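You operate a simulated robot arm through the tools that you are given. There is no shell and no other tool. Be economical: measure what you need, move in short steps, check, and stop when the job is done.

You run a simulated robot arm. Do the job below in one go: nothing can be reset, and whatever is moved stays where it is left.

Task
Zero the metre counter and crank 3 metres of yarn onto the reel.
Fine: the green lever frees the crank; lock it again after. Where these are worked on the way, their far stop is far enough and under half their travel is too little: green lever.

The check looks at the end state, three seconds after you hand in, the way a careful person would. Anything else that was tipped, shoved, dropped, spilled or broken makes it a failure.

Robot
A 6-joint arm with a fingered hand on a trunk, on a base that drives. Base frame: it is fixed to the floor where the robot stands at the start and does not move with it; the origin is under the middle of the robot, x ahead of it, y to its left, z up; the surface under the hand at the start is at about z = 88. Units: cm, degrees, N and s.
With the tool pointing down near the work surface it reaches from about 26 to 60 cm from the robot's upright axis, wherever it stands. Its first joint turns from -166.0 to 166.0 degrees. Places, roughly: green lever [70, 20, 110]; white button [50, 20, 90]; wooden crank [60, 20, 100]. Payload 3.2 kg.
Tool frame: the origin (TCP) lies between the finger pads and is the grasp point; the fingertips stand 2.2 cm ahead of it; z points along the fingers, y is the line along which they close. Largest opening 11.2 cm; the body of the gripper starts 6 cm behind the TCP. The gripper is a hand of 3 fingers: y runs from the thumb to the fingers, the wrist lies at [0, 0, -21.8] in the tool frame.
Orientation is that of the tool frame in the base frame, as a unit quaternion [x, y, z, w]. With the fingers straight down and closing along the base's y, the tool's x points along the base's -x, its y along +y and its z along -z.

Tools
- The arm moves only by the tool drive_tool. Its argument "deltas" is a list of rows, each a list of 2 entries, a list of its own where there are three numbers: the shift along the tool's x, y, z in mm, then the turn, a rotation vector about the tool's x, y, z in rad. In form: [[[x, y, z], [wx, wy, wz]], ...]. A call has 1 to 20 rows; each row shifts and turns the commanded pose from where the row before left it, along the tool's axes as they then stand. Rows are played at 5 a second. More than 5 cm and 8.6 degrees between two rows, and nothing of the call is played. A pose out of reach is approached as far as the arm can. The call stops where the force on the tool passes 50 N (or 10 N more than at its start, if that is more) or the arm is blocked; 0.2 s more then pass. In this call time passes only in rows, and 0.2 s behind the last. It gives the time, the measured TCP pose, the force on the tool (base axes), the opening and the grip force at its end, in the units of the frame above (readings bear some noise), with the torque about the TCP (base axes, N m) and any sound that the robot's microphone picked up.
- Cameras (640 x 400 px; columns grow to the right, rows downward): "scene" is now at [2.27, 18.94, 150.45]; the picture's right is [0.26, -0.96, 0.00], its down [-0.57, -0.16, -0.81] and it looks along [0.78, 0.21, -0.59] (base axes); focal length 288 px, centre (320, 200). "wrist" rides on the gripper at [6.6, 0.3, -8] in the tool frame; the picture's right is [-0.05, 1.00, 0.00], its down [-0.77, -0.04, -0.64] and it looks along [-0.64, -0.03, 0.77] (tool axes); focal length 275 px, centre (320, 200). There is no depth. A picture from a camera that has moved, and an enlarged one, comes with that camera's place and axes in the base frame and with its lens.
- snapshot(camera): a new picture of that camera. It takes no simulated time.
- move_column(by): slides the trunk up (or, below 0, down) by that many cm; the arm and the scene camera ride with it, the base frame stays. It gives what a move gives, with no picture.
- drive_base(legs): drives the robot by 1 to 6 legs, each [ahead, turn to the left] in cm and degrees, along the robot's own axes; the way and the turn of a leg run together, so that a leg with both is an arc; at most 150 cm and 180 degrees a leg. The arm and the cameras ride along, it lands a little off, and it stops where it bumps. It gives what a move gives.
- curl_fingers(finger1, finger2, thumb_bend): sets how far each is bent, from 0 (flat) to 1 (curled in); at 0.3 the hand is open as for a grip, at 0.7 the pads meet at the TCP. One left out holds its place. A second passes; each finger stops where it meets its share of the squeeze, and holds until it gets a number again. It is the only way to open and close the hand. It gives what a move gives, with no picture; readings hold the bend of each and the force on the fingers (four entries, about 0 where the hand has none), thumb and palm.
- aim_head(pan, tilt): turns the head with the scene camera to pan (to the left, within 155 degrees either way) and tilt (down, from -29 to 69), counted from straight ahead of the robot. It gives what a move gives.
- inspect(camera, box): a new picture of the part [left, top, right, bottom] of that camera's present view, enlarged. It takes no simulated time.
- close_job(): hands the job in; it is judged then, once.

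Work in short steps. Places have to be worked out from the pictures, the camera data and where the tool is seen: move nearer, look again, correct. Check each grasp and each placing, and mend what went wrong. You have 120 turns and 90 pictures in all, those below and enlarged ones among them. Open the gripper and draw the arm clear of the work before you hand the job in, unless the task says otherwise; then end with one line.

The tools are called after ">>>" as a command line: name --argument value ..., lists and objects as JSON in quotes. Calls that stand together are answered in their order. drive_tool: Moves the arm, as the interface text tells. Its arguments: {"type":"object","properties":{"deltas":{"type":"array"}},"required":["deltas"]} The other tools are called the same way: move_column (by) slides the trunk up or down; curl_fingers (finger1, finger2, thumb_bend) moves the fingers one by one; drive_base (legs) drives the base; aim_head (pan, tilt) turns the head that bears the scene camera; snapshot (camera) takes a picture; inspect (camera, box) takes an enlarged picture of a part of a camera's view; close_job () hands the job in.

At the start:

```text
time_s: 0.0
eef_pos: [38.62, 26.05, 100.05]
orientation: [0.0, 1.0, 0.0, 0.0]
force: [-0.2, -0.4, 0.7]
torque: [-0.02, 0.0, -0.03]
opening: 11.19
finger_force: 0.0
shape: jaw
bend: [0.3, 0.3, 0.3]
finger forces: [0.1, 0.0, 0.0, 0.1, 0.0, 0.0]
trunk travel left (down, up): [-52.5, 6.5]
robot x, y, heading: [0.11, -0.15, -0.1]
head pan, tilt: [15.4, 36.4]
```

scene: 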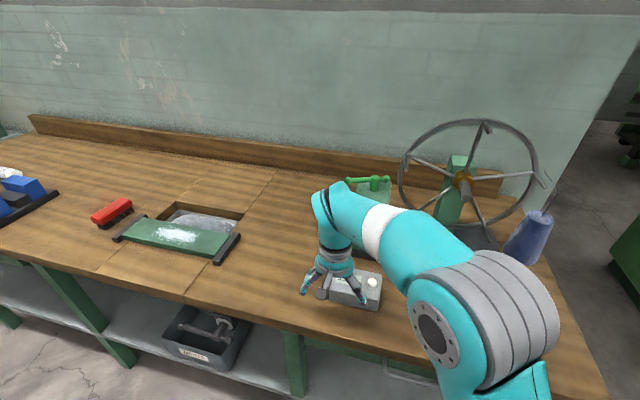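
wrist: 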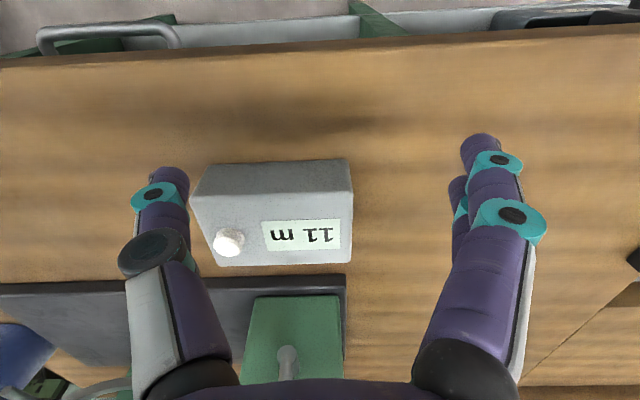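

The counter reads 11 m with a white button on the box under the hand; the arm hides the crank. I'll enlarge the scene view around lever, crank and box.

>>> inspect --camera "scene" --box '[280, 100, 600, 320]'

>>> inspect --camera "wrist" --box '[100, 120, 420, 400]'

```text
1.82 times, centred on (440, 210) of scene
camera zoom: at [2.27, 18.94, 150.45], right [0.26, -0.96, 0.0], down [-0.57, -0.16, -0.81], along [0.78, 0.21, -0.59], focal length 523 px, centre (102, 182)
```

zoom: 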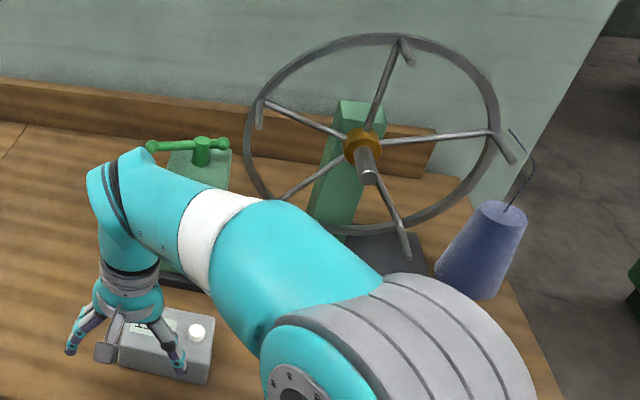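

```text
1.43 times, centred on (260, 260) of wrist
camera zoom: at [32.12, 26.29, 108.02], right [0.05, 1.0, 0.0], down [0.77, -0.04, 0.64], along [0.64, -0.03, -0.77], focal length 393 px, centre (406, 114)
```

zoom: 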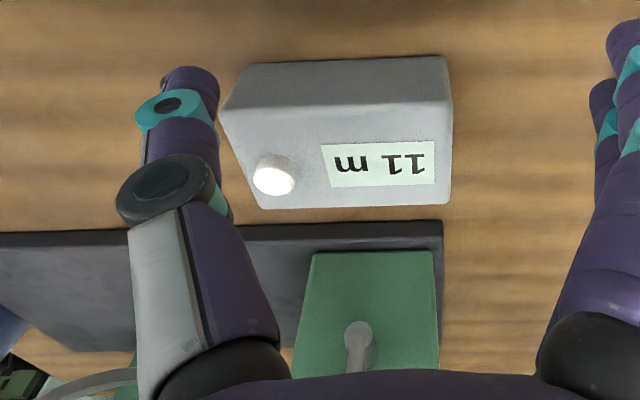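

The arm hides the crank from the scene camera. I'll lift and swing the hand to the left to uncover it.

>>> drive_tool --deltas '[[[0, 0, -45], [0, 0, 0]], [[0, 0, -45], [0, 0, 0]], [[0, 45, 0], [0, 0, 0]], [[0, 45, 0], [0, 0, 0]], [[10, 45, 0], [0, 0, 0]], [[10, 45, 0], [0, 0, 0]], [[10, 45, 0], [0, 0, 0]], [[10, 45, 0], [0, 0, 0]]]'

>>> snapshot --camera "scene"

>>> snapshot --camera "wrist"

```text
time_s: 1.8
eef_pos: [34.28, 41.37, 107.74]
orientation: [0.0, 1.0, 0.0, 0.0]
force: [-0.3, -0.5, -0.7]
torque: [0.01, -0.01, 0.0]
opening: 11.17
finger_force: 0.0
shape: jaw
bend: [0.3, 0.3, 0.3]
finger forces: [0.1, 0.1, 0.1, 0.0, 0.0, 0.0]
out of reach, approached as far as the arm can: row 5, 6, 7, 8
trunk travel left (down, up): [-52.5, 6.5]
robot x, y, heading: [0.01, -0.11, -0.1]
head pan, tilt: [15.4, 36.4]
```

```text
85 pictures are left
camera scene: at [2.13, 19.17, 150.42], right [0.27, -0.96, 0.0], down [-0.57, -0.16, -0.81], along [0.78, 0.21, -0.59], focal length 288 px, centre (320, 200)
```

scene: 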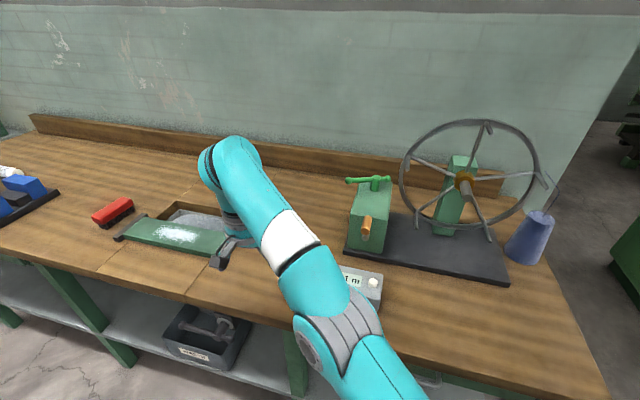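

```text
84 pictures are left
camera wrist: at [27.78, 41.66, 115.82], right [0.05, 1.0, 0.0], down [0.77, -0.04, 0.64], along [0.64, -0.03, -0.77], focal length 275 px, centre (320, 200)
```

wrist: 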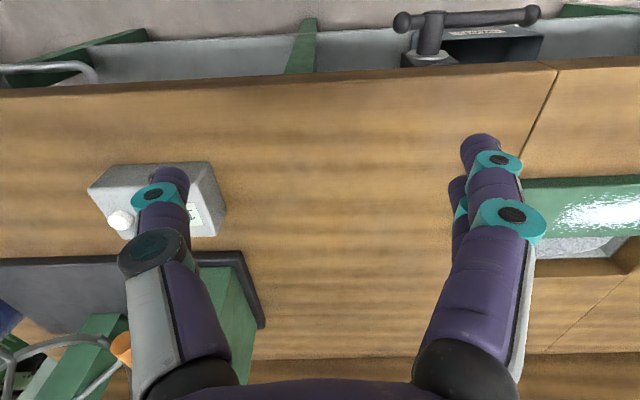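

Now the crank is visible on the green box, in front of the T lever. I'll enlarge.

>>> inspect --camera "scene" --box '[325, 160, 425, 310]'

>>> inspect --camera "scene" --box '[330, 165, 410, 215]'

```text
2.67 times, centred on (375, 235) of scene
camera zoom: at [2.13, 19.17, 150.42], right [0.27, -0.96, 0.0], down [-0.57, -0.16, -0.81], along [0.78, 0.21, -0.59], focal length 767 px, centre (173, 107)
```

zoom: 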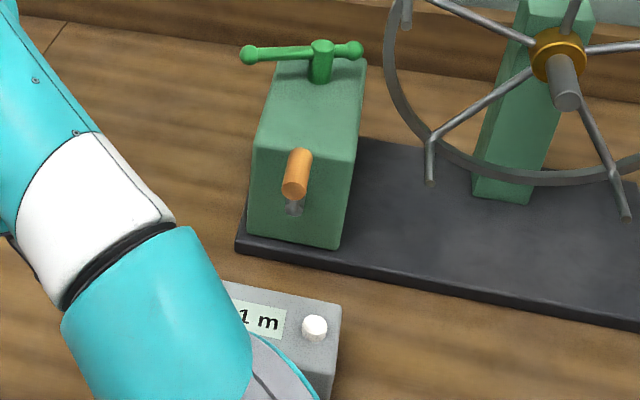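

```text
8.00 times, centred on (370, 190) of scene
camera zoom: at [2.13, 19.17, 150.42], right [0.27, -0.96, 0.0], down [-0.57, -0.16, -0.81], along [0.78, 0.21, -0.59], focal length 2302 px, centre (-80, 280)
```

zoom: 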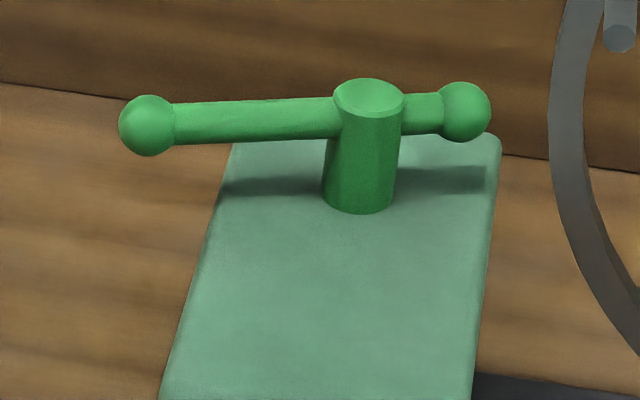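

I place the button at about (48.8, 18.1, 93), box front face at x≈62, crank handle ≈(56, 22, 103), lever post ≈(75.5, 22), with its long arm to the left at z≈105. First I close the fingers and move above the button.

>>> curl_fingers --finger1 0.7 --finger2 0.7 --thumb_bend 0.7

>>> drive_tool --deltas '[[[-24, -39, 6], [0, 0, 0]], [[-24, -39, 6], [0, 0, 0]], [[-24, -39, 6], [0, 0, 0]], [[-24, -39, 6], [0, 0, 0]], [[-24, -39, 6], [0, 0, 0]], [[-24, -38, 6], [0, 0, 0]]]'

>>> snapshot --camera "wrist"

```text
time_s: 2.8
eef_pos: [34.42, 41.1, 107.89]
orientation: [0.001, 1.0, 0.001, 0.0]
force: [-0.9, 0.5, -1.0]
torque: [-0.02, 0.0, 0.02]
opening: 0.3
finger_force: 0.0
shape: fingers
bend: [0.7, 0.7, 0.7]
finger forces: [0.0, 0.0, 0.1, 0.0, 0.0, 0.0]
trunk travel left (down, up): [-52.5, 6.5]
robot x, y, heading: [-0.07, 0.11, 0.0]
head pan, tilt: [15.4, 36.4]
```

```text
time_s: 4.2
eef_pos: [50.71, 19.53, 109.31]
orientation: [0.0, 1.0, -0.003, -0.003]
force: [0.1, 1.0, 0.0]
torque: [0.01, -0.02, -0.03]
opening: 0.24
finger_force: 0.0
shape: fingers
bend: [0.7, 0.7, 0.7]
finger forces: [0.0, 0.1, 0.0, 0.0, 0.0, 0.0]
out of reach, approached as far as the arm can: row 1, 2, 3, 4, 5, 6
trunk travel left (down, up): [-52.5, 6.5]
robot x, y, heading: [-0.03, -0.09, 0.0]
head pan, tilt: [15.4, 36.4]
```

```text
81 pictures are left
camera wrist: at [44.23, 19.79, 117.36], right [0.05, 1.0, 0.0], down [0.78, -0.03, 0.63], along [0.63, -0.03, -0.78], focal length 275 px, centre (320, 200)
```

wrist: 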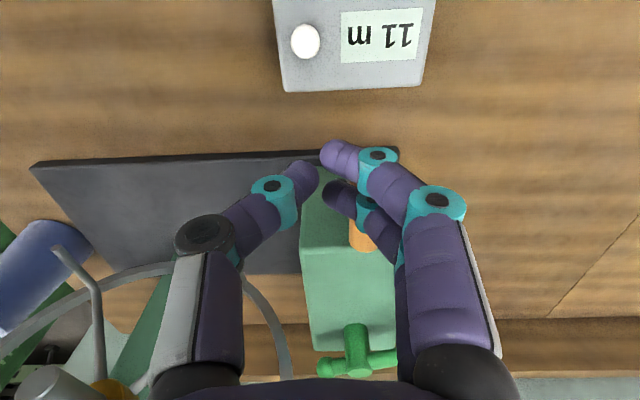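

The button re-measures at about (48.2, 18.3, 93.5). I move over it and down to just above.

>>> drive_tool --deltas '[[[24, -12, 10], [0, 0, 0]], [[0, 0, 40], [0, 0, 0]], [[0, 0, 30], [0, 0, 0]], [[0, 0, 5], [0, 0, 0]]]'

>>> snapshot --camera "wrist"

```text
time_s: 5.2
eef_pos: [50.75, 19.35, 109.32]
orientation: [-0.001, 1.0, -0.001, -0.003]
force: [0.2, 0.7, -0.1]
torque: [-0.02, 0.03, 0.0]
opening: 0.28
finger_force: 0.1
shape: fingers
bend: [0.7, 0.7, 0.7]
finger forces: [0.0, 0.0, 0.1, 0.0, 0.0, 0.2]
out of reach, approached as far as the arm can: row 1, 2, 3, 4
trunk travel left (down, up): [-52.5, 6.5]
robot x, y, heading: [-0.19, 0.03, 0.3]
head pan, tilt: [15.4, 36.4]
```

```text
80 pictures are left
camera wrist: at [44.25, 19.7, 117.44], right [0.05, 1.0, 0.0], down [0.77, -0.03, 0.63], along [0.63, -0.03, -0.78], focal length 275 px, centre (320, 200)
```

wrist: 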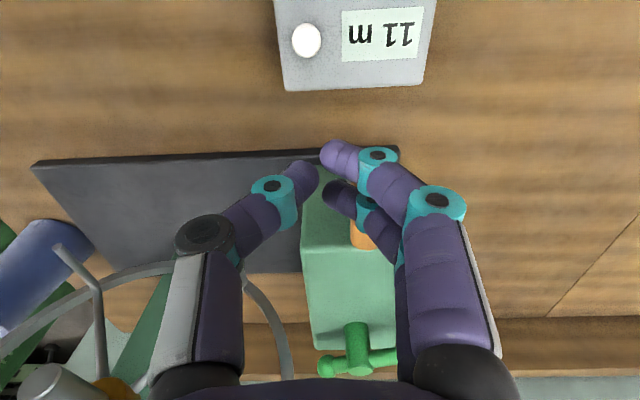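

The arm did not move and says out of reach; I'll test by pulling back toward the robot.

>>> drive_tool --deltas '[[[40, 0, 0], [0, 0, 0]], [[40, 0, 0], [0, 0, 0]]]'

```text
time_s: 5.8
eef_pos: [49.82, 21.16, 110.04]
orientation: [0.0, 1.0, 0.0, 0.0]
force: [-0.6, -0.4, 0.4]
torque: [-0.01, 0.0, 0.0]
opening: 0.27
finger_force: 0.0
shape: fingers
bend: [0.7, 0.7, 0.7]
finger forces: [0.1, 0.1, 0.1, 0.1, 0.1, 0.0]
out of reach, approached as far as the arm can: row 1, 2
trunk travel left (down, up): [-52.5, 6.5]
robot x, y, heading: [0.01, 0.17, -0.1]
head pan, tilt: [15.4, 36.4]
```

Let me look at the arm's configuration.

>>> snapshot --camera "scene"

```text
79 pictures are left
camera scene: at [2.24, 18.94, 150.45], right [0.26, -0.96, 0.0], down [-0.57, -0.16, -0.81], along [0.78, 0.21, -0.59], focal length 288 px, centre (320, 200)
```

scene: 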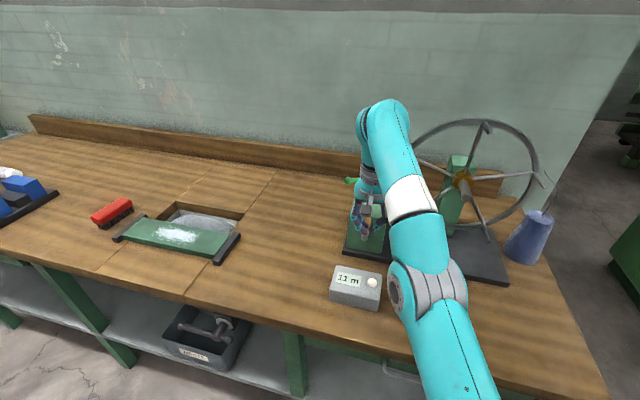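

The arm is stretched out nearly straight; I'll command downward and back inward by small steps.

>>> drive_tool --deltas '[[[0, 0, 40], [0, 0, 0]], [[20, 0, 40], [0, 0, 0]]]'

```text
time_s: 6.4
eef_pos: [49.85, 21.29, 109.33]
orientation: [0.0, 1.0, -0.001, -0.003]
force: [-0.1, -0.1, -0.1]
torque: [0.0, 0.02, -0.02]
opening: 0.27
finger_force: 0.1
shape: fingers
bend: [0.7, 0.7, 0.7]
finger forces: [0.0, 0.0, 0.0, 0.0, 0.0, 0.0]
out of reach, approached as far as the arm can: row 1, 2
trunk travel left (down, up): [-52.5, 6.5]
robot x, y, heading: [0.23, -0.29, 0.1]
head pan, tilt: [15.4, 36.4]
```

Possibly the straight elbow is a singularity; I'll try small steps inward and down with several rows.

>>> drive_tool --deltas '[[[5, 0, 10], [0, 0, 0]], [[5, 0, 10], [0, 0, 0]], [[5, 0, 10], [0, 0, 0]], [[5, 0, 10], [0, 0, 0]], [[5, 0, 10], [0, 0, 0]], [[5, 0, 10], [0, 0, 0]]]'

```text
time_s: 7.8
eef_pos: [49.47, 22.17, 109.41]
orientation: [0.0, 1.0, -0.003, -0.004]
force: [0.3, 0.4, -0.1]
torque: [0.0, -0.01, 0.01]
opening: 0.28
finger_force: 0.2
shape: fingers
bend: [0.7, 0.7, 0.7]
finger forces: [0.0, 0.0, 0.0, 0.1, 0.0, 0.0]
out of reach, approached as far as the arm can: row 1, 2, 3, 4, 5, 6
trunk travel left (down, up): [-52.5, 6.5]
robot x, y, heading: [0.02, 0.12, 0.0]
head pan, tilt: [15.4, 36.4]
```

Angles follow my targets but the radius stays stuck: a straight-elbow singularity. I'll try going up and inward along the arc to bend the elbow.

>>> drive_tool --deltas '[[[20, 10, -40], [0, 0, 0]], [[20, 10, -40], [0, 0, 0]], [[30, 10, -30], [0, 0, 0]], [[45, 15, 0], [0, 0, 0]], [[45, 15, 0], [0, 0, 0]]]'

```text
time_s: 9.0
eef_pos: [35.78, 26.4, 115.3]
orientation: [0.0, 1.0, 0.002, 0.0]
force: [-1.2, -0.5, -0.5]
torque: [0.01, 0.02, 0.02]
opening: 0.24
finger_force: 0.0
shape: fingers
bend: [0.7, 0.7, 0.7]
finger forces: [0.0, 0.0, 0.0, 0.0, 0.0, 0.0]
out of reach, approached as far as the arm can: row 1, 2
trunk travel left (down, up): [-52.5, 6.5]
robot x, y, heading: [-0.11, -0.02, 0.4]
head pan, tilt: [15.4, 36.4]
```

Unstuck. Lower first, then move out over the button at z≈101.

>>> drive_tool --deltas '[[[0, 0, 45], [0, 0, 0]], [[0, 0, 45], [0, 0, 0]], [[0, 0, 40], [0, 0, 0]], [[-42, -27, 5], [0, 0, 0]], [[-42, -27, 5], [0, 0, 0]], [[-41, -27, 5], [0, 0, 0]]]'

>>> snapshot --camera "wrist"

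```text
refused: row 4 steps farther than a row can; nothing moved
```

```text
78 pictures are left
camera wrist: at [29.32, 26.56, 123.36], right [0.05, 1.0, 0.0], down [0.77, -0.04, 0.64], along [0.64, -0.03, -0.77], focal length 275 px, centre (320, 200)
```

wrist: 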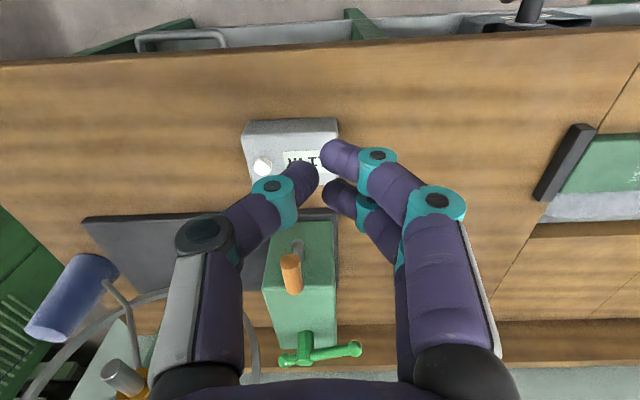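

Row 4 too long; redo with smaller steps.

>>> inspect --camera "wrist" --box '[250, 210, 370, 380]'

>>> drive_tool --deltas '[[[0, 0, 45], [0, 0, 0]], [[0, 0, 45], [0, 0, 0]], [[0, 0, 40], [0, 0, 0]], [[-32, -20, 3], [0, 0, 0]], [[-31, -20, 3], [0, 0, 0]], [[-31, -20, 3], [0, 0, 0]], [[-31, -21, 3], [0, 0, 0]]]'

>>> snapshot --camera "wrist"

```text
2.35 times, centred on (310, 295) of wrist
camera zoom: at [29.32, 26.56, 123.36], right [0.05, 1.0, 0.0], down [0.77, -0.04, 0.64], along [0.64, -0.03, -0.77], focal length 648 px, centre (344, -24)
```

zoom: 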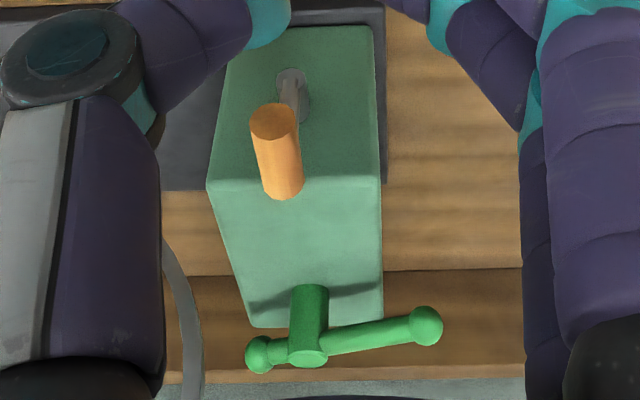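

```text
time_s: 10.6
eef_pos: [48.18, 18.59, 101.02]
orientation: [0.0, 1.0, 0.0, -0.001]
force: [-0.6, 0.3, -0.1]
torque: [0.0, 0.03, 0.0]
opening: 0.27
finger_force: 0.1
shape: fingers
bend: [0.7, 0.7, 0.7]
finger forces: [0.0, 0.0, 0.1, 0.0, 0.0, 0.0]
trunk travel left (down, up): [-52.5, 6.5]
robot x, y, heading: [0.21, -0.2, 0.2]
head pan, tilt: [15.4, 36.4]
```

```text
76 pictures are left
camera wrist: at [41.7, 18.87, 109.2], right [0.05, 1.0, 0.0], down [0.77, -0.04, 0.64], along [0.64, -0.03, -0.77], focal length 275 px, centre (320, 200)
```

wrist: 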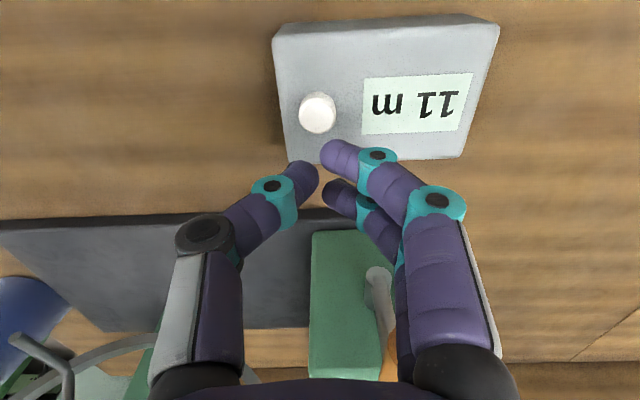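

Button at (48.1, 18.3); fingertips are above it. I descend in small steps.

>>> drive_tool --deltas '[[[0, 0, 15], [0, 0, 0]], [[0, 0, 15], [0, 0, 0]], [[0, 0, 8], [0, 0, 0]], [[0, 0, 4], [0, 0, 0]]]'

>>> snapshot --camera "wrist"

```text
time_s: 11.6
eef_pos: [48.21, 18.52, 97.07]
orientation: [0.0, 1.0, 0.001, 0.0]
force: [-0.8, 0.1, 0.5]
torque: [-0.01, -0.01, 0.02]
opening: 0.27
finger_force: 0.1
shape: fingers
bend: [0.7, 0.7, 0.7]
finger forces: [0.1, 0.1, 0.0, 0.1, 0.1, 0.0]
trunk travel left (down, up): [-52.5, 6.5]
robot x, y, heading: [-0.28, -0.1, -0.2]
head pan, tilt: [15.4, 36.4]
```

```text
75 pictures are left
camera wrist: at [41.74, 18.83, 105.0], right [0.05, 1.0, 0.0], down [0.77, -0.04, 0.64], along [0.63, -0.03, -0.77], focal length 275 px, centre (320, 200)
```

wrist: 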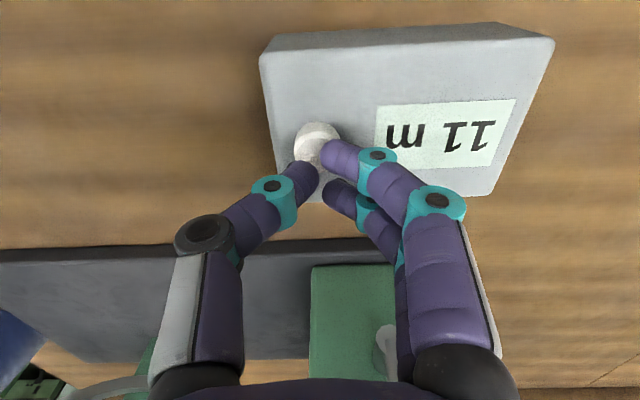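

Aligned; continue pressing in 3 mm steps.

>>> drive_tool --deltas '[[[0, 0, 4], [0, 0, 0]], [[0, 0, 4], [0, 0, 0]], [[0, 0, 4], [0, 0, 0]], [[0, 0, 3], [0, 0, 0]], [[0, 0, 3], [0, 0, 0]]]'

>>> snapshot --camera "wrist"

```text
time_s: 12.8
eef_pos: [48.23, 18.46, 95.39]
orientation: [0.0, 1.0, 0.001, 0.004]
force: [8.6, 2.4, 26.7]
torque: [0.0, -0.07, -0.01]
opening: 0.2
finger_force: 14.9
shape: fingers
bend: [0.71, 0.69, 0.71]
finger forces: [11.3, 4.0, 0.0, 0.0, 14.1, 0.0]
trunk travel left (down, up): [-52.5, 6.5]
robot x, y, heading: [0.12, -0.04, 0.0]
head pan, tilt: [15.4, 36.4]
heard: click
```

```text
74 pictures are left
camera wrist: at [41.58, 18.73, 103.29], right [0.05, 1.0, 0.0], down [0.77, -0.04, 0.64], along [0.64, -0.03, -0.77], focal length 275 px, centre (320, 200)
```

wrist: 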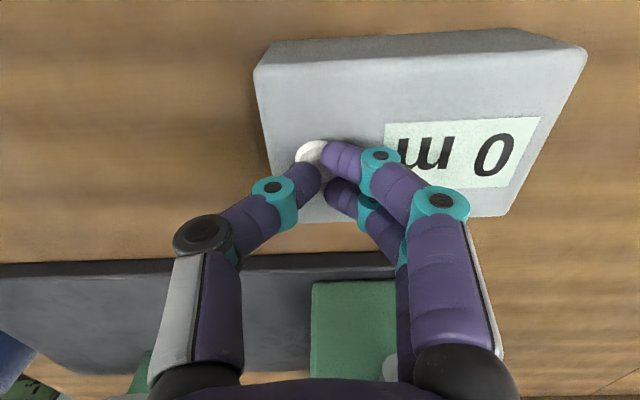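

Counter reads 0 m with a click. Lift the hand, pull back, and look at clearance between base and bench.

>>> drive_tool --deltas '[[[0, 0, -20], [0, 0, 0]], [[0, 0, -45], [0, 0, 0]], [[40, 0, -20], [0, 0, 0]], [[40, 0, -20], [0, 0, 0]], [[40, 20, 0], [0, 0, 0]], [[0, 40, 0], [0, 0, 0]], [[0, 40, 0], [0, 0, 0]]]'

>>> aim_head --pan -20 --tilt 69

>>> snapshot --camera "scene"

>>> inspect --camera "wrist" --box '[100, 150, 420, 390]'

```text
time_s: 14.4
eef_pos: [35.66, 28.7, 105.78]
orientation: [0.0, 1.0, 0.0, -0.001]
force: [0.4, 0.2, 0.1]
torque: [0.0, -0.02, 0.0]
opening: 0.23
finger_force: 0.1
shape: fingers
bend: [0.7, 0.7, 0.7]
finger forces: [0.0, 0.0, 0.1, 0.0, 0.0, 0.1]
trunk travel left (down, up): [-52.5, 6.5]
robot x, y, heading: [-0.52, -0.17, -0.0]
head pan, tilt: [15.4, 36.4]
```

```text
time_s: 15.4
eef_pos: [35.63, 28.55, 105.81]
orientation: [0.0, 1.0, -0.001, -0.001]
force: [-0.4, 0.4, -0.3]
torque: [0.0, 0.01, -0.01]
opening: 0.23
finger_force: 0.0
shape: fingers
bend: [0.7, 0.7, 0.7]
finger forces: [0.1, 0.1, 0.1, 0.0, 0.0, 0.1]
trunk travel left (down, up): [-52.5, 6.5]
robot x, y, heading: [-0.15, -0.3, 0.1]
head pan, tilt: [-20.0, 68.8]
```

```text
73 pictures are left
camera scene: at [-0.88, 14.72, 146.3], right [-0.34, -0.94, 0.0], down [-0.88, 0.32, -0.36], along [0.34, -0.12, -0.93], focal length 288 px, centre (320, 200)
```

scene: 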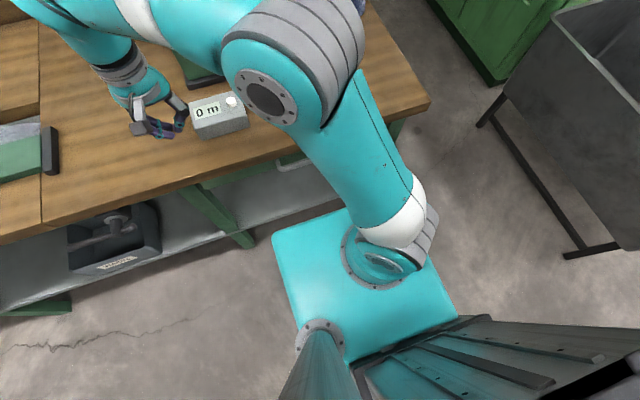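

```text
1.67 times, centred on (260, 270) of wrist
camera zoom: at [29.2, 28.8, 113.79], right [0.05, 1.0, 0.0], down [0.77, -0.04, 0.64], along [0.64, -0.03, -0.77], focal length 459 px, centre (420, 83)
```

zoom: 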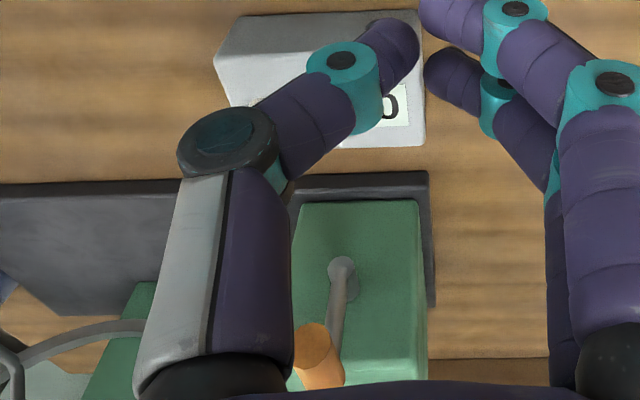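

The base has roughly 10 cm gap to the bench. I drive 7 cm ahead and raise the trunk for more reach, looking along with the head aimed back at the work.

>>> drive_base --legs '[[7, 0]]'

>>> move_column --by 6

>>> snapshot --camera "scene"

```text
time_s: 16.4
eef_pos: [42.71, 28.62, 105.81]
orientation: [0.001, 1.0, 0.0, -0.001]
force: [0.4, 0.3, 0.1]
torque: [0.02, 0.01, 0.03]
opening: 0.22
finger_force: 0.0
shape: fingers
bend: [0.7, 0.7, 0.7]
finger forces: [0.1, 0.0, 0.1, 0.0, 0.0, 0.1]
trunk travel left (down, up): [-52.5, 6.5]
robot x, y, heading: [6.73, 0.46, -0.0]
head pan, tilt: [-20.0, 68.8]
```

```text
time_s: 17.4
eef_pos: [42.54, 28.44, 111.84]
orientation: [0.001, 1.0, 0.0, 0.0]
force: [-0.3, 1.1, -0.8]
torque: [-0.01, 0.0, 0.01]
opening: 0.24
finger_force: 0.1
shape: fingers
bend: [0.7, 0.7, 0.7]
finger forces: [0.1, 0.0, 0.0, 0.0, 0.0, 0.1]
trunk travel left (down, up): [-58.5, 0.5]
robot x, y, heading: [6.8, -0.2, -0.2]
head pan, tilt: [-20.0, 68.8]
```

```text
71 pictures are left
camera scene: at [5.92, 14.73, 152.29], right [-0.34, -0.94, 0.0], down [-0.88, 0.32, -0.36], along [0.34, -0.12, -0.93], focal length 288 px, centre (320, 200)
```

scene: 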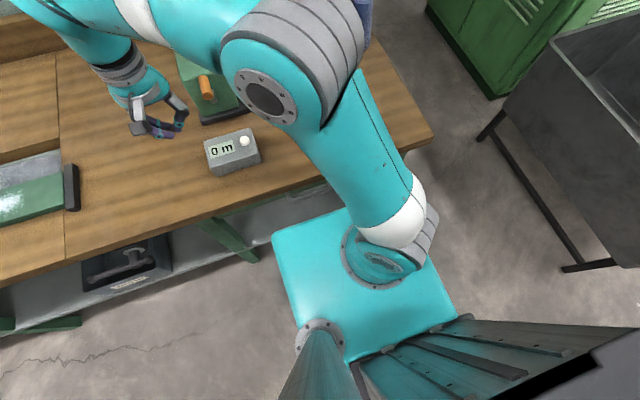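

Platform is clear of the bench. Now I tilt the tool 60° forward and go out to a spot just short of the lever's long-end ball (≈[72.4, 29.6, 106]).

>>> drive_tool --deltas '[[[0, 0, 0], [0, -0.149, 0]], [[0, 0, 0], [0, -0.149, 0]], [[0, 0, 0], [0, -0.149, 0]], [[0, 0, 0], [0, -0.149, 0]], [[0, 0, 0], [0, -0.149, 0]], [[0, 0, 0], [0, -0.149, 0]], [[0, 0, 0], [0, -0.149, 0]], [[-20, 5, 35], [0, 0, 0]], [[-20, 5, 35], [0, 0, 0]], [[-20, 2, 35], [0, 0, 0]], [[-20, 0, 35], [0, 0, 0]]]'

>>> aim_head --pan 18 --tilt 38

>>> snapshot --camera "scene"

>>> snapshot --camera "wrist"

```text
time_s: 19.8
eef_pos: [58.52, 29.84, 111.85]
orientation: [0.001, 0.867, 0.0, 0.498]
force: [-0.3, 0.5, -0.3]
torque: [0.02, -0.03, -0.01]
opening: 0.21
finger_force: 0.1
shape: fingers
bend: [0.7, 0.7, 0.7]
finger forces: [0.0, 0.0, 0.0, 0.1, 0.0, 0.0]
trunk travel left (down, up): [-58.5, 0.5]
robot x, y, heading: [6.75, -0.58, -0.3]
head pan, tilt: [-20.0, 68.8]
```

```text
time_s: 20.9
eef_pos: [58.37, 29.81, 111.86]
orientation: [0.0, 0.867, 0.0, 0.499]
force: [-0.7, 0.8, 0.2]
torque: [-0.02, 0.01, -0.02]
opening: 0.21
finger_force: 0.0
shape: fingers
bend: [0.7, 0.7, 0.7]
finger forces: [0.1, 0.0, 0.0, 0.1, 0.1, 0.0]
trunk travel left (down, up): [-58.5, 0.5]
robot x, y, heading: [7.2, -0.05, -0.2]
head pan, tilt: [18.0, 38.0]
```

```text
70 pictures are left
camera scene: at [8.88, 19.28, 156.2], right [0.31, -0.95, 0.0], down [-0.59, -0.19, -0.79], along [0.75, 0.24, -0.62], focal length 288 px, centre (320, 200)
```

scene: 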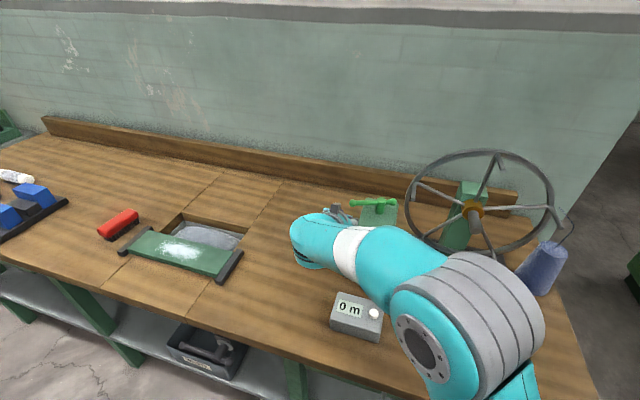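

```text
69 pictures are left
camera wrist: at [48.27, 30.11, 110.14], right [0.03, 1.0, 0.04], down [-0.16, -0.04, 0.99], along [0.99, -0.03, 0.16], focal length 275 px, centre (320, 200)
```

wrist: 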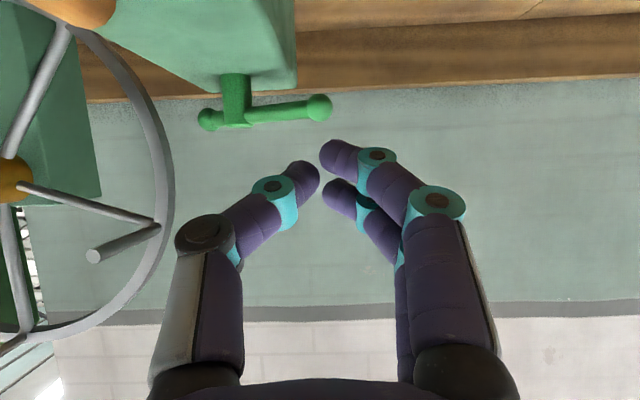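

Ball confirmed at ≈(72.4, 29.6, 106.1). Advance along the tool axis to just short of it.

>>> drive_tool --deltas '[[[0, -1, 36], [0, 0, 0]], [[0, -1, 36], [0, 0, 0]], [[0, 0, 30], [0, 0, 0]]]'

>>> snapshot --camera "wrist"

```text
time_s: 21.6
eef_pos: [67.35, 29.5, 106.5]
orientation: [0.001, 0.866, -0.001, 0.499]
force: [-0.8, 0.5, 0.5]
torque: [-0.02, -0.01, 0.01]
opening: 0.26
finger_force: 0.0
shape: fingers
bend: [0.7, 0.7, 0.7]
finger forces: [0.0, 0.0, 0.0, 0.0, 0.0, 0.1]
trunk travel left (down, up): [-58.5, 0.5]
robot x, y, heading: [6.65, 0.04, -0.3]
head pan, tilt: [18.0, 38.0]
```

```text
68 pictures are left
camera wrist: at [57.32, 29.68, 104.74], right [0.03, 1.0, 0.04], down [-0.16, -0.04, 0.99], along [0.99, -0.03, 0.16], focal length 275 px, centre (320, 200)
```

wrist: 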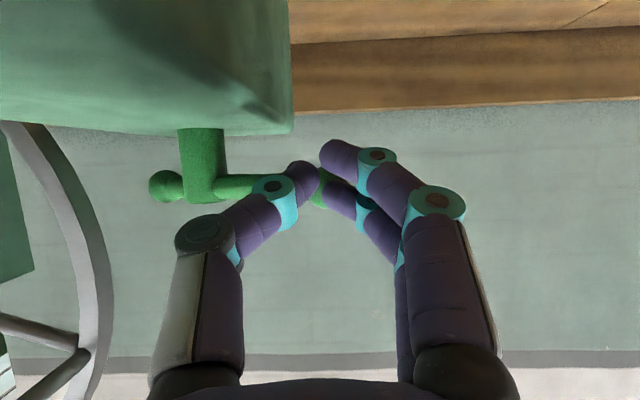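

The ball is right before the tips. Push along +x in 1 cm steps.

>>> drive_tool --deltas '[[[-5, 0, 8.7], [0, 0, 0]], [[-5, 0, 8.7], [0, 0, 0]], [[-5, 0, 8.7], [0, 0, 0]], [[-5, 0, 8.7], [0, 0, 0]]]'

>>> snapshot --camera "wrist"

```text
time_s: 22.4
eef_pos: [69.14, 29.31, 106.55]
orientation: [0.002, 0.867, 0.0, 0.498]
force: [-27.2, -2.2, 9.6]
torque: [0.03, -0.06, -0.1]
opening: 0.42
finger_force: 21.7
shape: fingers
bend: [0.7, 0.8, 0.7]
finger forces: [0.0, 25.7, 0.0, 0.1, 16.8, 0.1]
trunk travel left (down, up): [-58.5, 0.5]
robot x, y, heading: [6.16, -0.38, 0.1]
head pan, tilt: [18.0, 38.0]
stopped in row 3: the force on the tool passed its limit at 60 N (the readings are from after the stop); the commanded pose is now the measured one
```

```text
67 pictures are left
camera wrist: at [58.96, 29.62, 104.88], right [0.03, 1.0, 0.04], down [-0.16, -0.04, 0.99], along [0.99, -0.03, 0.16], focal length 275 px, centre (320, 200)
```

wrist: 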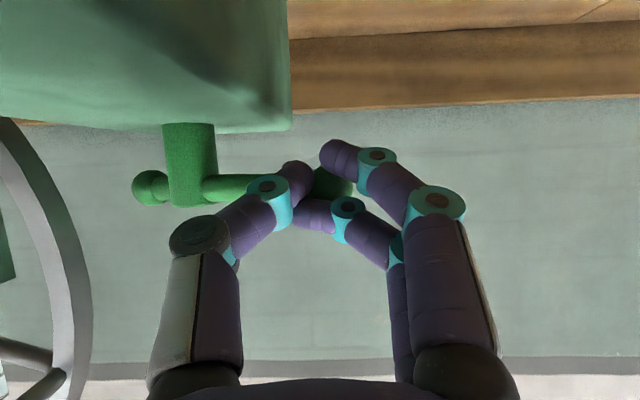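

The lever sits against its stop in this direction, so it must be pulled toward the robot. I back off, open partway and roll the hand 90° so it can grip the ball from above and below.

>>> drive_tool --deltas '[[[0, 0, -40], [0, 0, 0]], [[0, 0, -40], [0, 0, 0]], [[0, 0, 0], [0, 0, 0.143]], [[0, 0, 0], [0, 0, 0.143]], [[0, 0, 0], [0, 0, 0.143]], [[0, 0, 0], [0, 0, 0.143]], [[0, 0, 0], [0, 0, 0.143]], [[0, 0, 0], [0, 0, 0.143]], [[0, 0, 0], [0, 0, 0.143]], [[0, 0, 0], [0, 0, 0.143]], [[0, 0, 0], [0, 0, 0.143]], [[0, 0, 0], [0, 0, 0.143]], [[0, 0, 0], [0, 0, 0.143]]]'

>>> curl_fingers --finger1 0.5 --finger2 0.5 --thumb_bend 0.5

>>> snapshot --camera "wrist"

```text
time_s: 25.2
eef_pos: [62.88, 29.35, 110.2]
orientation: [0.617, 0.612, 0.35, 0.35]
force: [-0.7, 0.2, -0.3]
torque: [0.0, 0.01, 0.02]
opening: 0.26
finger_force: 0.1
shape: fingers
bend: [0.7, 0.7, 0.7]
finger forces: [0.1, 0.0, 0.0, 0.0, 0.0, 0.0]
trunk travel left (down, up): [-58.5, 0.5]
robot x, y, heading: [6.76, -0.27, -0.1]
head pan, tilt: [18.0, 38.0]
```

```text
time_s: 26.2
eef_pos: [62.85, 29.38, 110.28]
orientation: [0.616, 0.613, 0.349, 0.351]
force: [0.9, 0.0, -0.2]
torque: [-0.01, -0.01, 0.02]
opening: 5.44
finger_force: 0.0
shape: fingers
bend: [0.5, 0.5, 0.5]
finger forces: [0.0, 0.1, 0.1, 0.0, 0.0, 0.0]
trunk travel left (down, up): [-58.5, 0.5]
robot x, y, heading: [6.64, -0.18, -0.2]
head pan, tilt: [18.0, 38.0]
```

```text
66 pictures are left
camera wrist: at [56.26, 35.87, 114.55], right [0.51, -0.05, 0.86], down [-0.57, -0.77, 0.29], along [0.64, -0.64, -0.42], focal length 275 px, centre (320, 200)
```

wrist: 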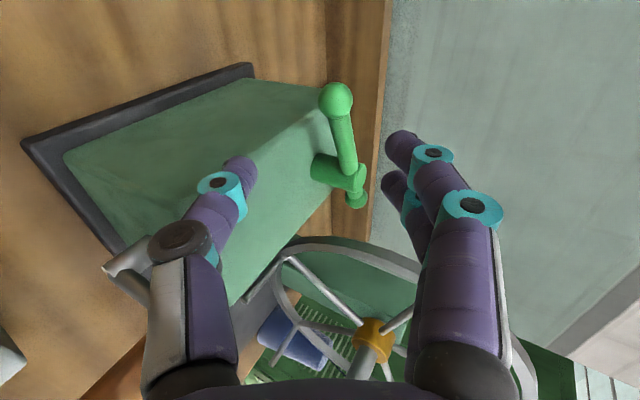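

Ball re-confirmed at about (72.4, 29.3, 105.9). Advance to enclose it, then close.

>>> drive_tool --deltas '[[[1, 10, 0], [0, 0, 0]], [[0, 0, 35], [0, 0, 0]], [[0, 0, 35], [0, 0, 0]], [[0, 0, 30], [0, 0, 0]]]'

>>> snapshot --camera "wrist"

```text
time_s: 27.2
eef_pos: [71.72, 29.15, 105.98]
orientation: [0.617, 0.611, 0.35, 0.352]
force: [-0.4, -0.5, 0.4]
torque: [0.01, -0.02, 0.02]
opening: 5.45
finger_force: 0.0
shape: fingers
bend: [0.5, 0.5, 0.5]
finger forces: [0.0, 0.0, 0.0, 0.0, 0.0, 0.1]
trunk travel left (down, up): [-58.5, 0.5]
robot x, y, heading: [6.66, -0.03, -0.1]
head pan, tilt: [18.0, 38.0]
```

```text
65 pictures are left
camera wrist: at [65.08, 35.88, 110.37], right [0.51, -0.05, 0.86], down [-0.57, -0.77, 0.29], along [0.64, -0.64, -0.42], focal length 275 px, centre (320, 200)
```

wrist: 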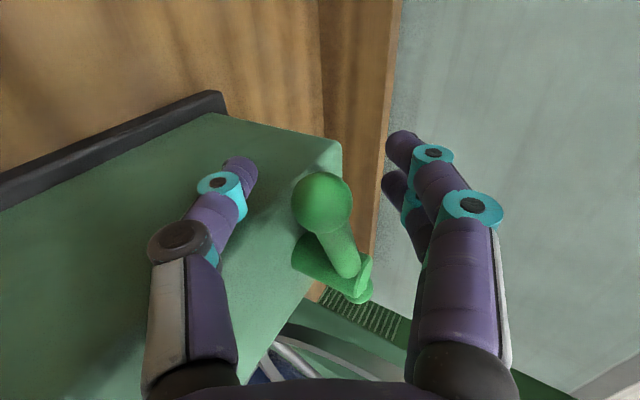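

The ball is at the grasp point. Close on it.

>>> curl_fingers --finger1 0.7 --finger2 0.7 --thumb_bend 0.7

>>> snapshot --camera "wrist"

```text
time_s: 28.2
eef_pos: [71.63, 29.29, 106.02]
orientation: [0.616, 0.612, 0.349, 0.352]
force: [-0.2, -0.1, 0.0]
torque: [0.0, 0.02, -0.03]
opening: 0.3
finger_force: 0.1
shape: fingers
bend: [0.7, 0.7, 0.7]
finger forces: [0.0, 0.2, 0.1, 0.0, 0.4, 0.1]
trunk travel left (down, up): [-58.5, 0.5]
robot x, y, heading: [6.53, -0.0, -0.0]
head pan, tilt: [18.0, 38.0]
```

```text
64 pictures are left
camera wrist: at [65.01, 35.89, 110.39], right [0.51, -0.05, 0.86], down [-0.57, -0.77, 0.29], along [0.64, -0.64, -0.42], focal length 275 px, centre (320, 200)
```

wrist: 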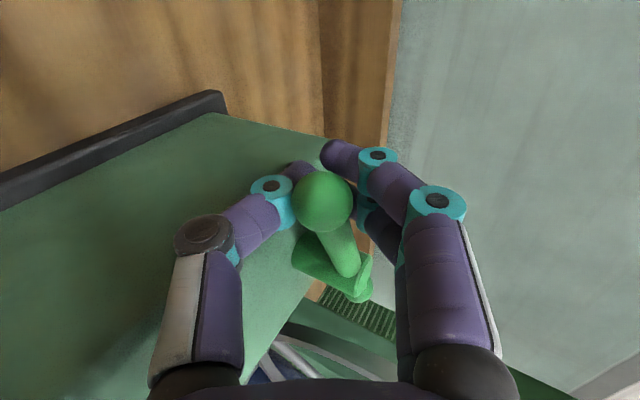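

Fingers closed around behind the ball/bar as a hook with no squeeze. I pull toward -x gently.

>>> drive_tool --deltas '[[[0, -5, -8.7], [0, 0, 0]], [[0, -5, -8.7], [0, 0, 0]], [[-3, -5, -8.7], [0, 0, 0]]]'

>>> snapshot --camera "wrist"

```text
time_s: 29.0
eef_pos: [68.64, 29.05, 106.06]
orientation: [0.617, 0.612, 0.35, 0.35]
force: [1.5, 0.1, -0.1]
torque: [-0.03, 0.0, 0.0]
opening: 0.29
finger_force: 0.1
shape: fingers
bend: [0.7, 0.68, 0.7]
finger forces: [0.1, 1.1, 0.0, 0.1, 0.0, 0.0]
trunk travel left (down, up): [-58.5, 0.5]
robot x, y, heading: [7.09, -0.02, 0.1]
head pan, tilt: [18.0, 38.0]
```

```text
63 pictures are left
camera wrist: at [62.1, 35.69, 110.42], right [0.51, -0.05, 0.86], down [-0.57, -0.77, 0.29], along [0.65, -0.64, -0.42], focal length 275 px, centre (320, 200)
```

wrist: 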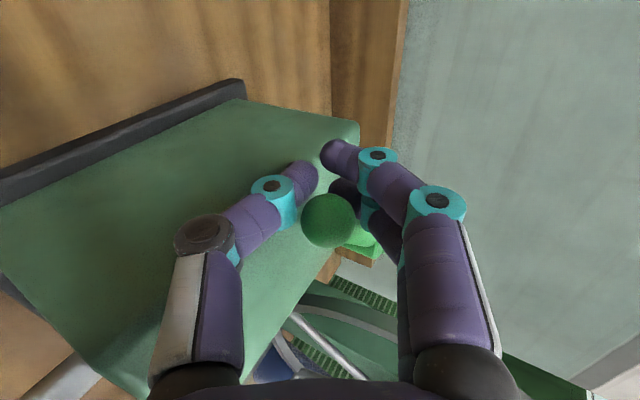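

It moves freely; ball now ≈(69.5, 27.5), lever at ≈132°. Continue along the arc while pitching the hand steeper to keep clear of the crank handle.

>>> drive_tool --deltas '[[[-5, -4, -7], [0.12, 0, 0]], [[-8, -4, -6], [0.12, 0, 0]], [[-9, -4, -4], [0.1, 0, 0]]]'

>>> snapshot --camera "wrist"

>>> snapshot --camera "scene"

```text
time_s: 29.8
eef_pos: [66.69, 26.83, 106.19]
orientation: [0.667, 0.663, 0.239, 0.241]
force: [-0.2, 0.3, 0.9]
torque: [0.0, -0.01, 0.01]
opening: 0.27
finger_force: 0.4
shape: fingers
bend: [0.7, 0.69, 0.7]
finger forces: [0.0, 1.2, 0.0, 0.0, 0.1, 0.0]
trunk travel left (down, up): [-58.5, 0.5]
robot x, y, heading: [6.55, -0.03, -0.2]
head pan, tilt: [18.0, 38.0]
```

```text
62 pictures are left
camera wrist: at [61.98, 33.48, 112.42], right [0.77, -0.05, 0.64], down [-0.44, -0.77, 0.46], along [0.47, -0.64, -0.61], focal length 275 px, centre (320, 200)
```

wrist: 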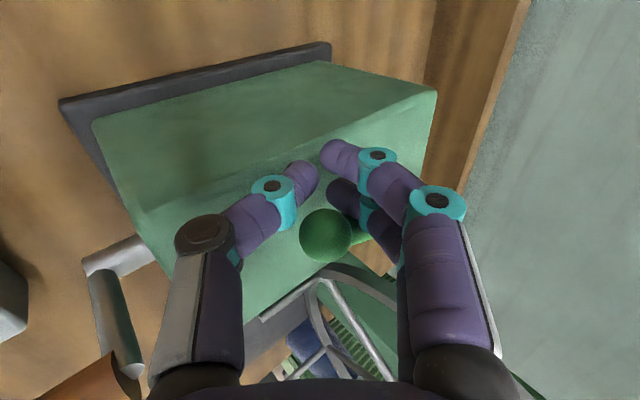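

```text
61 pictures are left
camera scene: at [8.77, 19.29, 156.2], right [0.31, -0.95, 0.0], down [-0.59, -0.19, -0.79], along [0.75, 0.24, -0.62], focal length 288 px, centre (320, 200)
```

scene: 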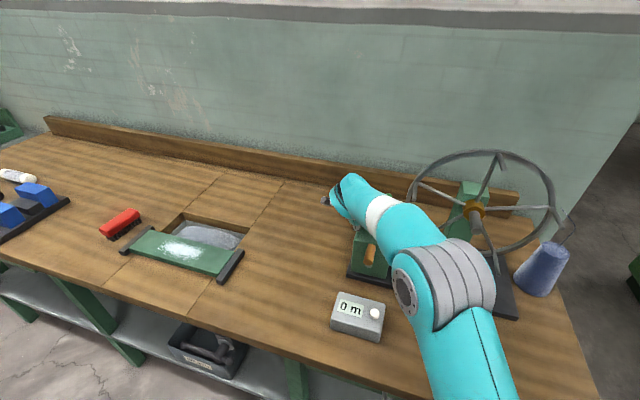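

Ball at ≈(67.1, 24.7), lever at 160°, still free. Push on in -y until the stop.

>>> drive_tool --deltas '[[[-9, -1, -1], [0, 0, 0]], [[-9, 0, 0], [0, 0, 0]], [[-9, 0, 0], [0, 0, 0]], [[-8, 1, 1], [0, 0, 0]]]'

>>> snapshot --camera "wrist"

```text
time_s: 30.8
eef_pos: [66.67, 24.19, 106.11]
orientation: [0.663, 0.665, 0.243, 0.243]
force: [-3.1, 35.3, 0.5]
torque: [-0.08, -0.05, 0.48]
opening: 0.28
finger_force: 17.4
shape: fingers
bend: [0.7, 0.71, 0.7]
finger forces: [0.1, 35.1, 0.0, 0.0, 0.1, 0.1]
trunk travel left (down, up): [-58.5, 0.5]
robot x, y, heading: [6.76, 0.04, 0.2]
head pan, tilt: [18.0, 38.0]
```

```text
60 pictures are left
camera wrist: at [61.83, 30.81, 112.45], right [0.76, -0.04, 0.64], down [-0.44, -0.77, 0.46], along [0.48, -0.64, -0.61], focal length 275 px, centre (320, 200)
```

wrist: 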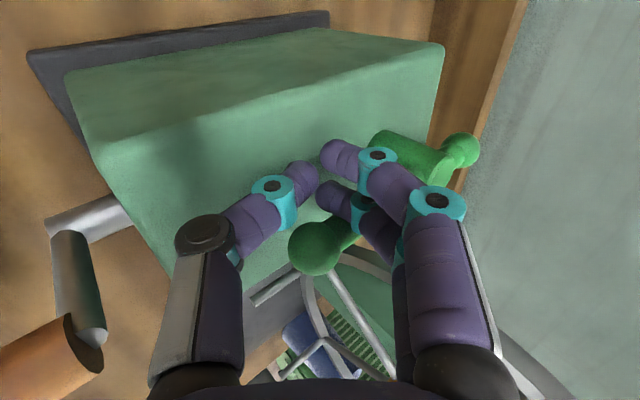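

Hit the stop (35 N) with the lever at ≈187°: full travel. Now I back away to +y, up and back, roll the hand back and point it down.

>>> drive_tool --deltas '[[[40, 0, 0], [0, 0, 0]], [[0, 26, -30], [0, 0, 0]], [[0, 26, -30], [0, 0, 0]], [[0, -30, -26], [0, 0, 0]], [[0, -30, -26], [0, 0, 0]], [[0, -30, -26], [0, 0, 0]], [[0, -30, -26], [0, 0, 0]]]'

>>> drive_tool --deltas '[[[0, 0, 0], [0, 0, -0.143]], [[0, 0, 0], [0, 0, -0.143]], [[0, 0, 0], [0, 0, -0.143]], [[0, 0, 0], [0, 0, -0.143]], [[0, 0, 0], [0, 0, -0.143]], [[0, 0, 0], [0, 0, -0.143]], [[0, 0, 0], [0, 0, -0.143]], [[0, 0, 0], [0, 0, -0.143]], [[0, 0, 0], [0, 0, -0.143]], [[0, 0, 0], [0, 0, -0.143]], [[0, 0, 0], [0, 0, -0.143]]]'

>>> snapshot --camera "wrist"

>>> snapshot --camera "scene"

```text
time_s: 32.4
eef_pos: [51.03, 27.55, 114.68]
orientation: [0.666, 0.662, 0.242, 0.243]
force: [-0.2, 0.9, -0.5]
torque: [-0.02, 0.02, -0.01]
opening: 0.28
finger_force: 0.0
shape: fingers
bend: [0.7, 0.7, 0.7]
finger forces: [0.1, 0.0, 0.0, 0.0, 0.1, 0.0]
trunk travel left (down, up): [-58.5, 0.5]
robot x, y, heading: [6.77, -0.04, -0.2]
head pan, tilt: [18.0, 38.0]
```

```text
time_s: 34.8
eef_pos: [51.21, 27.46, 114.23]
orientation: [0.001, 0.94, -0.002, 0.341]
force: [0.2, 0.1, 0.3]
torque: [-0.03, -0.01, -0.02]
opening: 0.24
finger_force: 0.1
shape: fingers
bend: [0.7, 0.7, 0.7]
finger forces: [0.0, 0.0, 0.1, 0.1, 0.0, 0.1]
trunk travel left (down, up): [-58.5, 0.5]
robot x, y, heading: [6.9, 0.05, -0.1]
head pan, tilt: [18.0, 38.0]
```

```text
59 pictures are left
camera wrist: at [40.96, 27.71, 116.25], right [0.04, 1.0, 0.03], down [0.18, -0.03, 0.98], along [0.98, -0.03, -0.18], focal length 275 px, centre (320, 200)
```

wrist: 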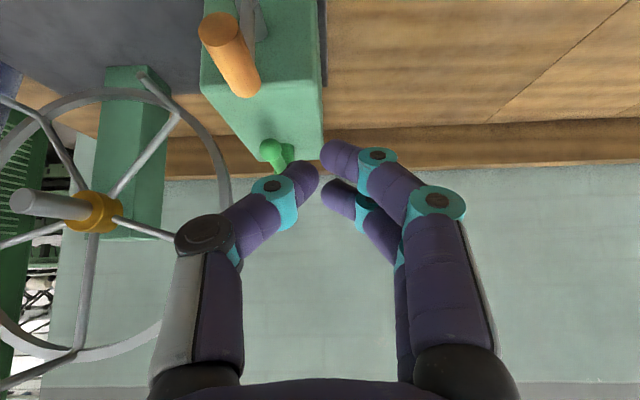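

```text
58 pictures are left
camera scene: at [8.76, 19.3, 156.2], right [0.31, -0.95, 0.0], down [-0.59, -0.19, -0.79], along [0.75, 0.24, -0.62], focal length 288 px, centre (320, 200)
```

scene: 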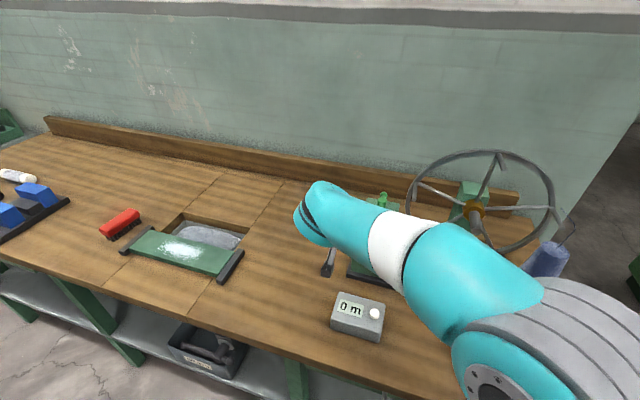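

Lever now points toward the robot. Point the hand down over the crank handle, fingers opened partway, well above it.

>>> drive_tool --deltas '[[[0, 0, -30], [0, 0, 0]], [[0, 0, 0], [0, 0.139, 0]], [[0, 0, 0], [0, 0.139, 0]], [[0, 0, 0], [0, 0.139, 0]], [[0, 0, 0], [0, 0.139, 0]], [[0, 0, 0], [0, 0.139, 0]]]'

>>> curl_fingers --finger1 0.45 --finger2 0.45 --thumb_bend 0.45

>>> snapshot --camera "wrist"

```text
time_s: 36.2
eef_pos: [49.23, 27.44, 116.55]
orientation: [0.002, 1.0, 0.0, 0.001]
force: [0.1, -0.6, 0.2]
torque: [-0.01, -0.01, 0.02]
opening: 0.27
finger_force: 0.0
shape: fingers
bend: [0.7, 0.7, 0.7]
finger forces: [0.0, 0.0, 0.1, 0.0, 0.0, 0.0]
trunk travel left (down, up): [-58.5, 0.5]
robot x, y, heading: [6.44, 0.12, 0.1]
head pan, tilt: [18.0, 38.0]
```

```text
time_s: 37.2
eef_pos: [49.11, 27.39, 116.58]
orientation: [0.004, 1.0, 0.0, 0.001]
force: [0.5, 1.0, -0.1]
torque: [0.03, -0.01, 0.0]
opening: 6.87
finger_force: 0.0
shape: fingers
bend: [0.45, 0.45, 0.45]
finger forces: [0.1, 0.0, 0.1, 0.1, 0.0, 0.0]
trunk travel left (down, up): [-58.5, 0.5]
robot x, y, heading: [7.04, -0.2, 0.1]
head pan, tilt: [18.0, 38.0]
```

```text
57 pictures are left
camera wrist: at [42.6, 27.7, 124.55], right [0.05, 1.0, 0.0], down [0.77, -0.04, 0.64], along [0.64, -0.03, -0.77], focal length 275 px, centre (320, 200)
```

wrist: 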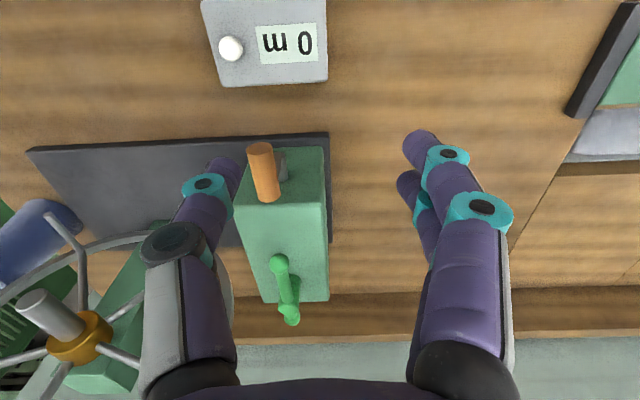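

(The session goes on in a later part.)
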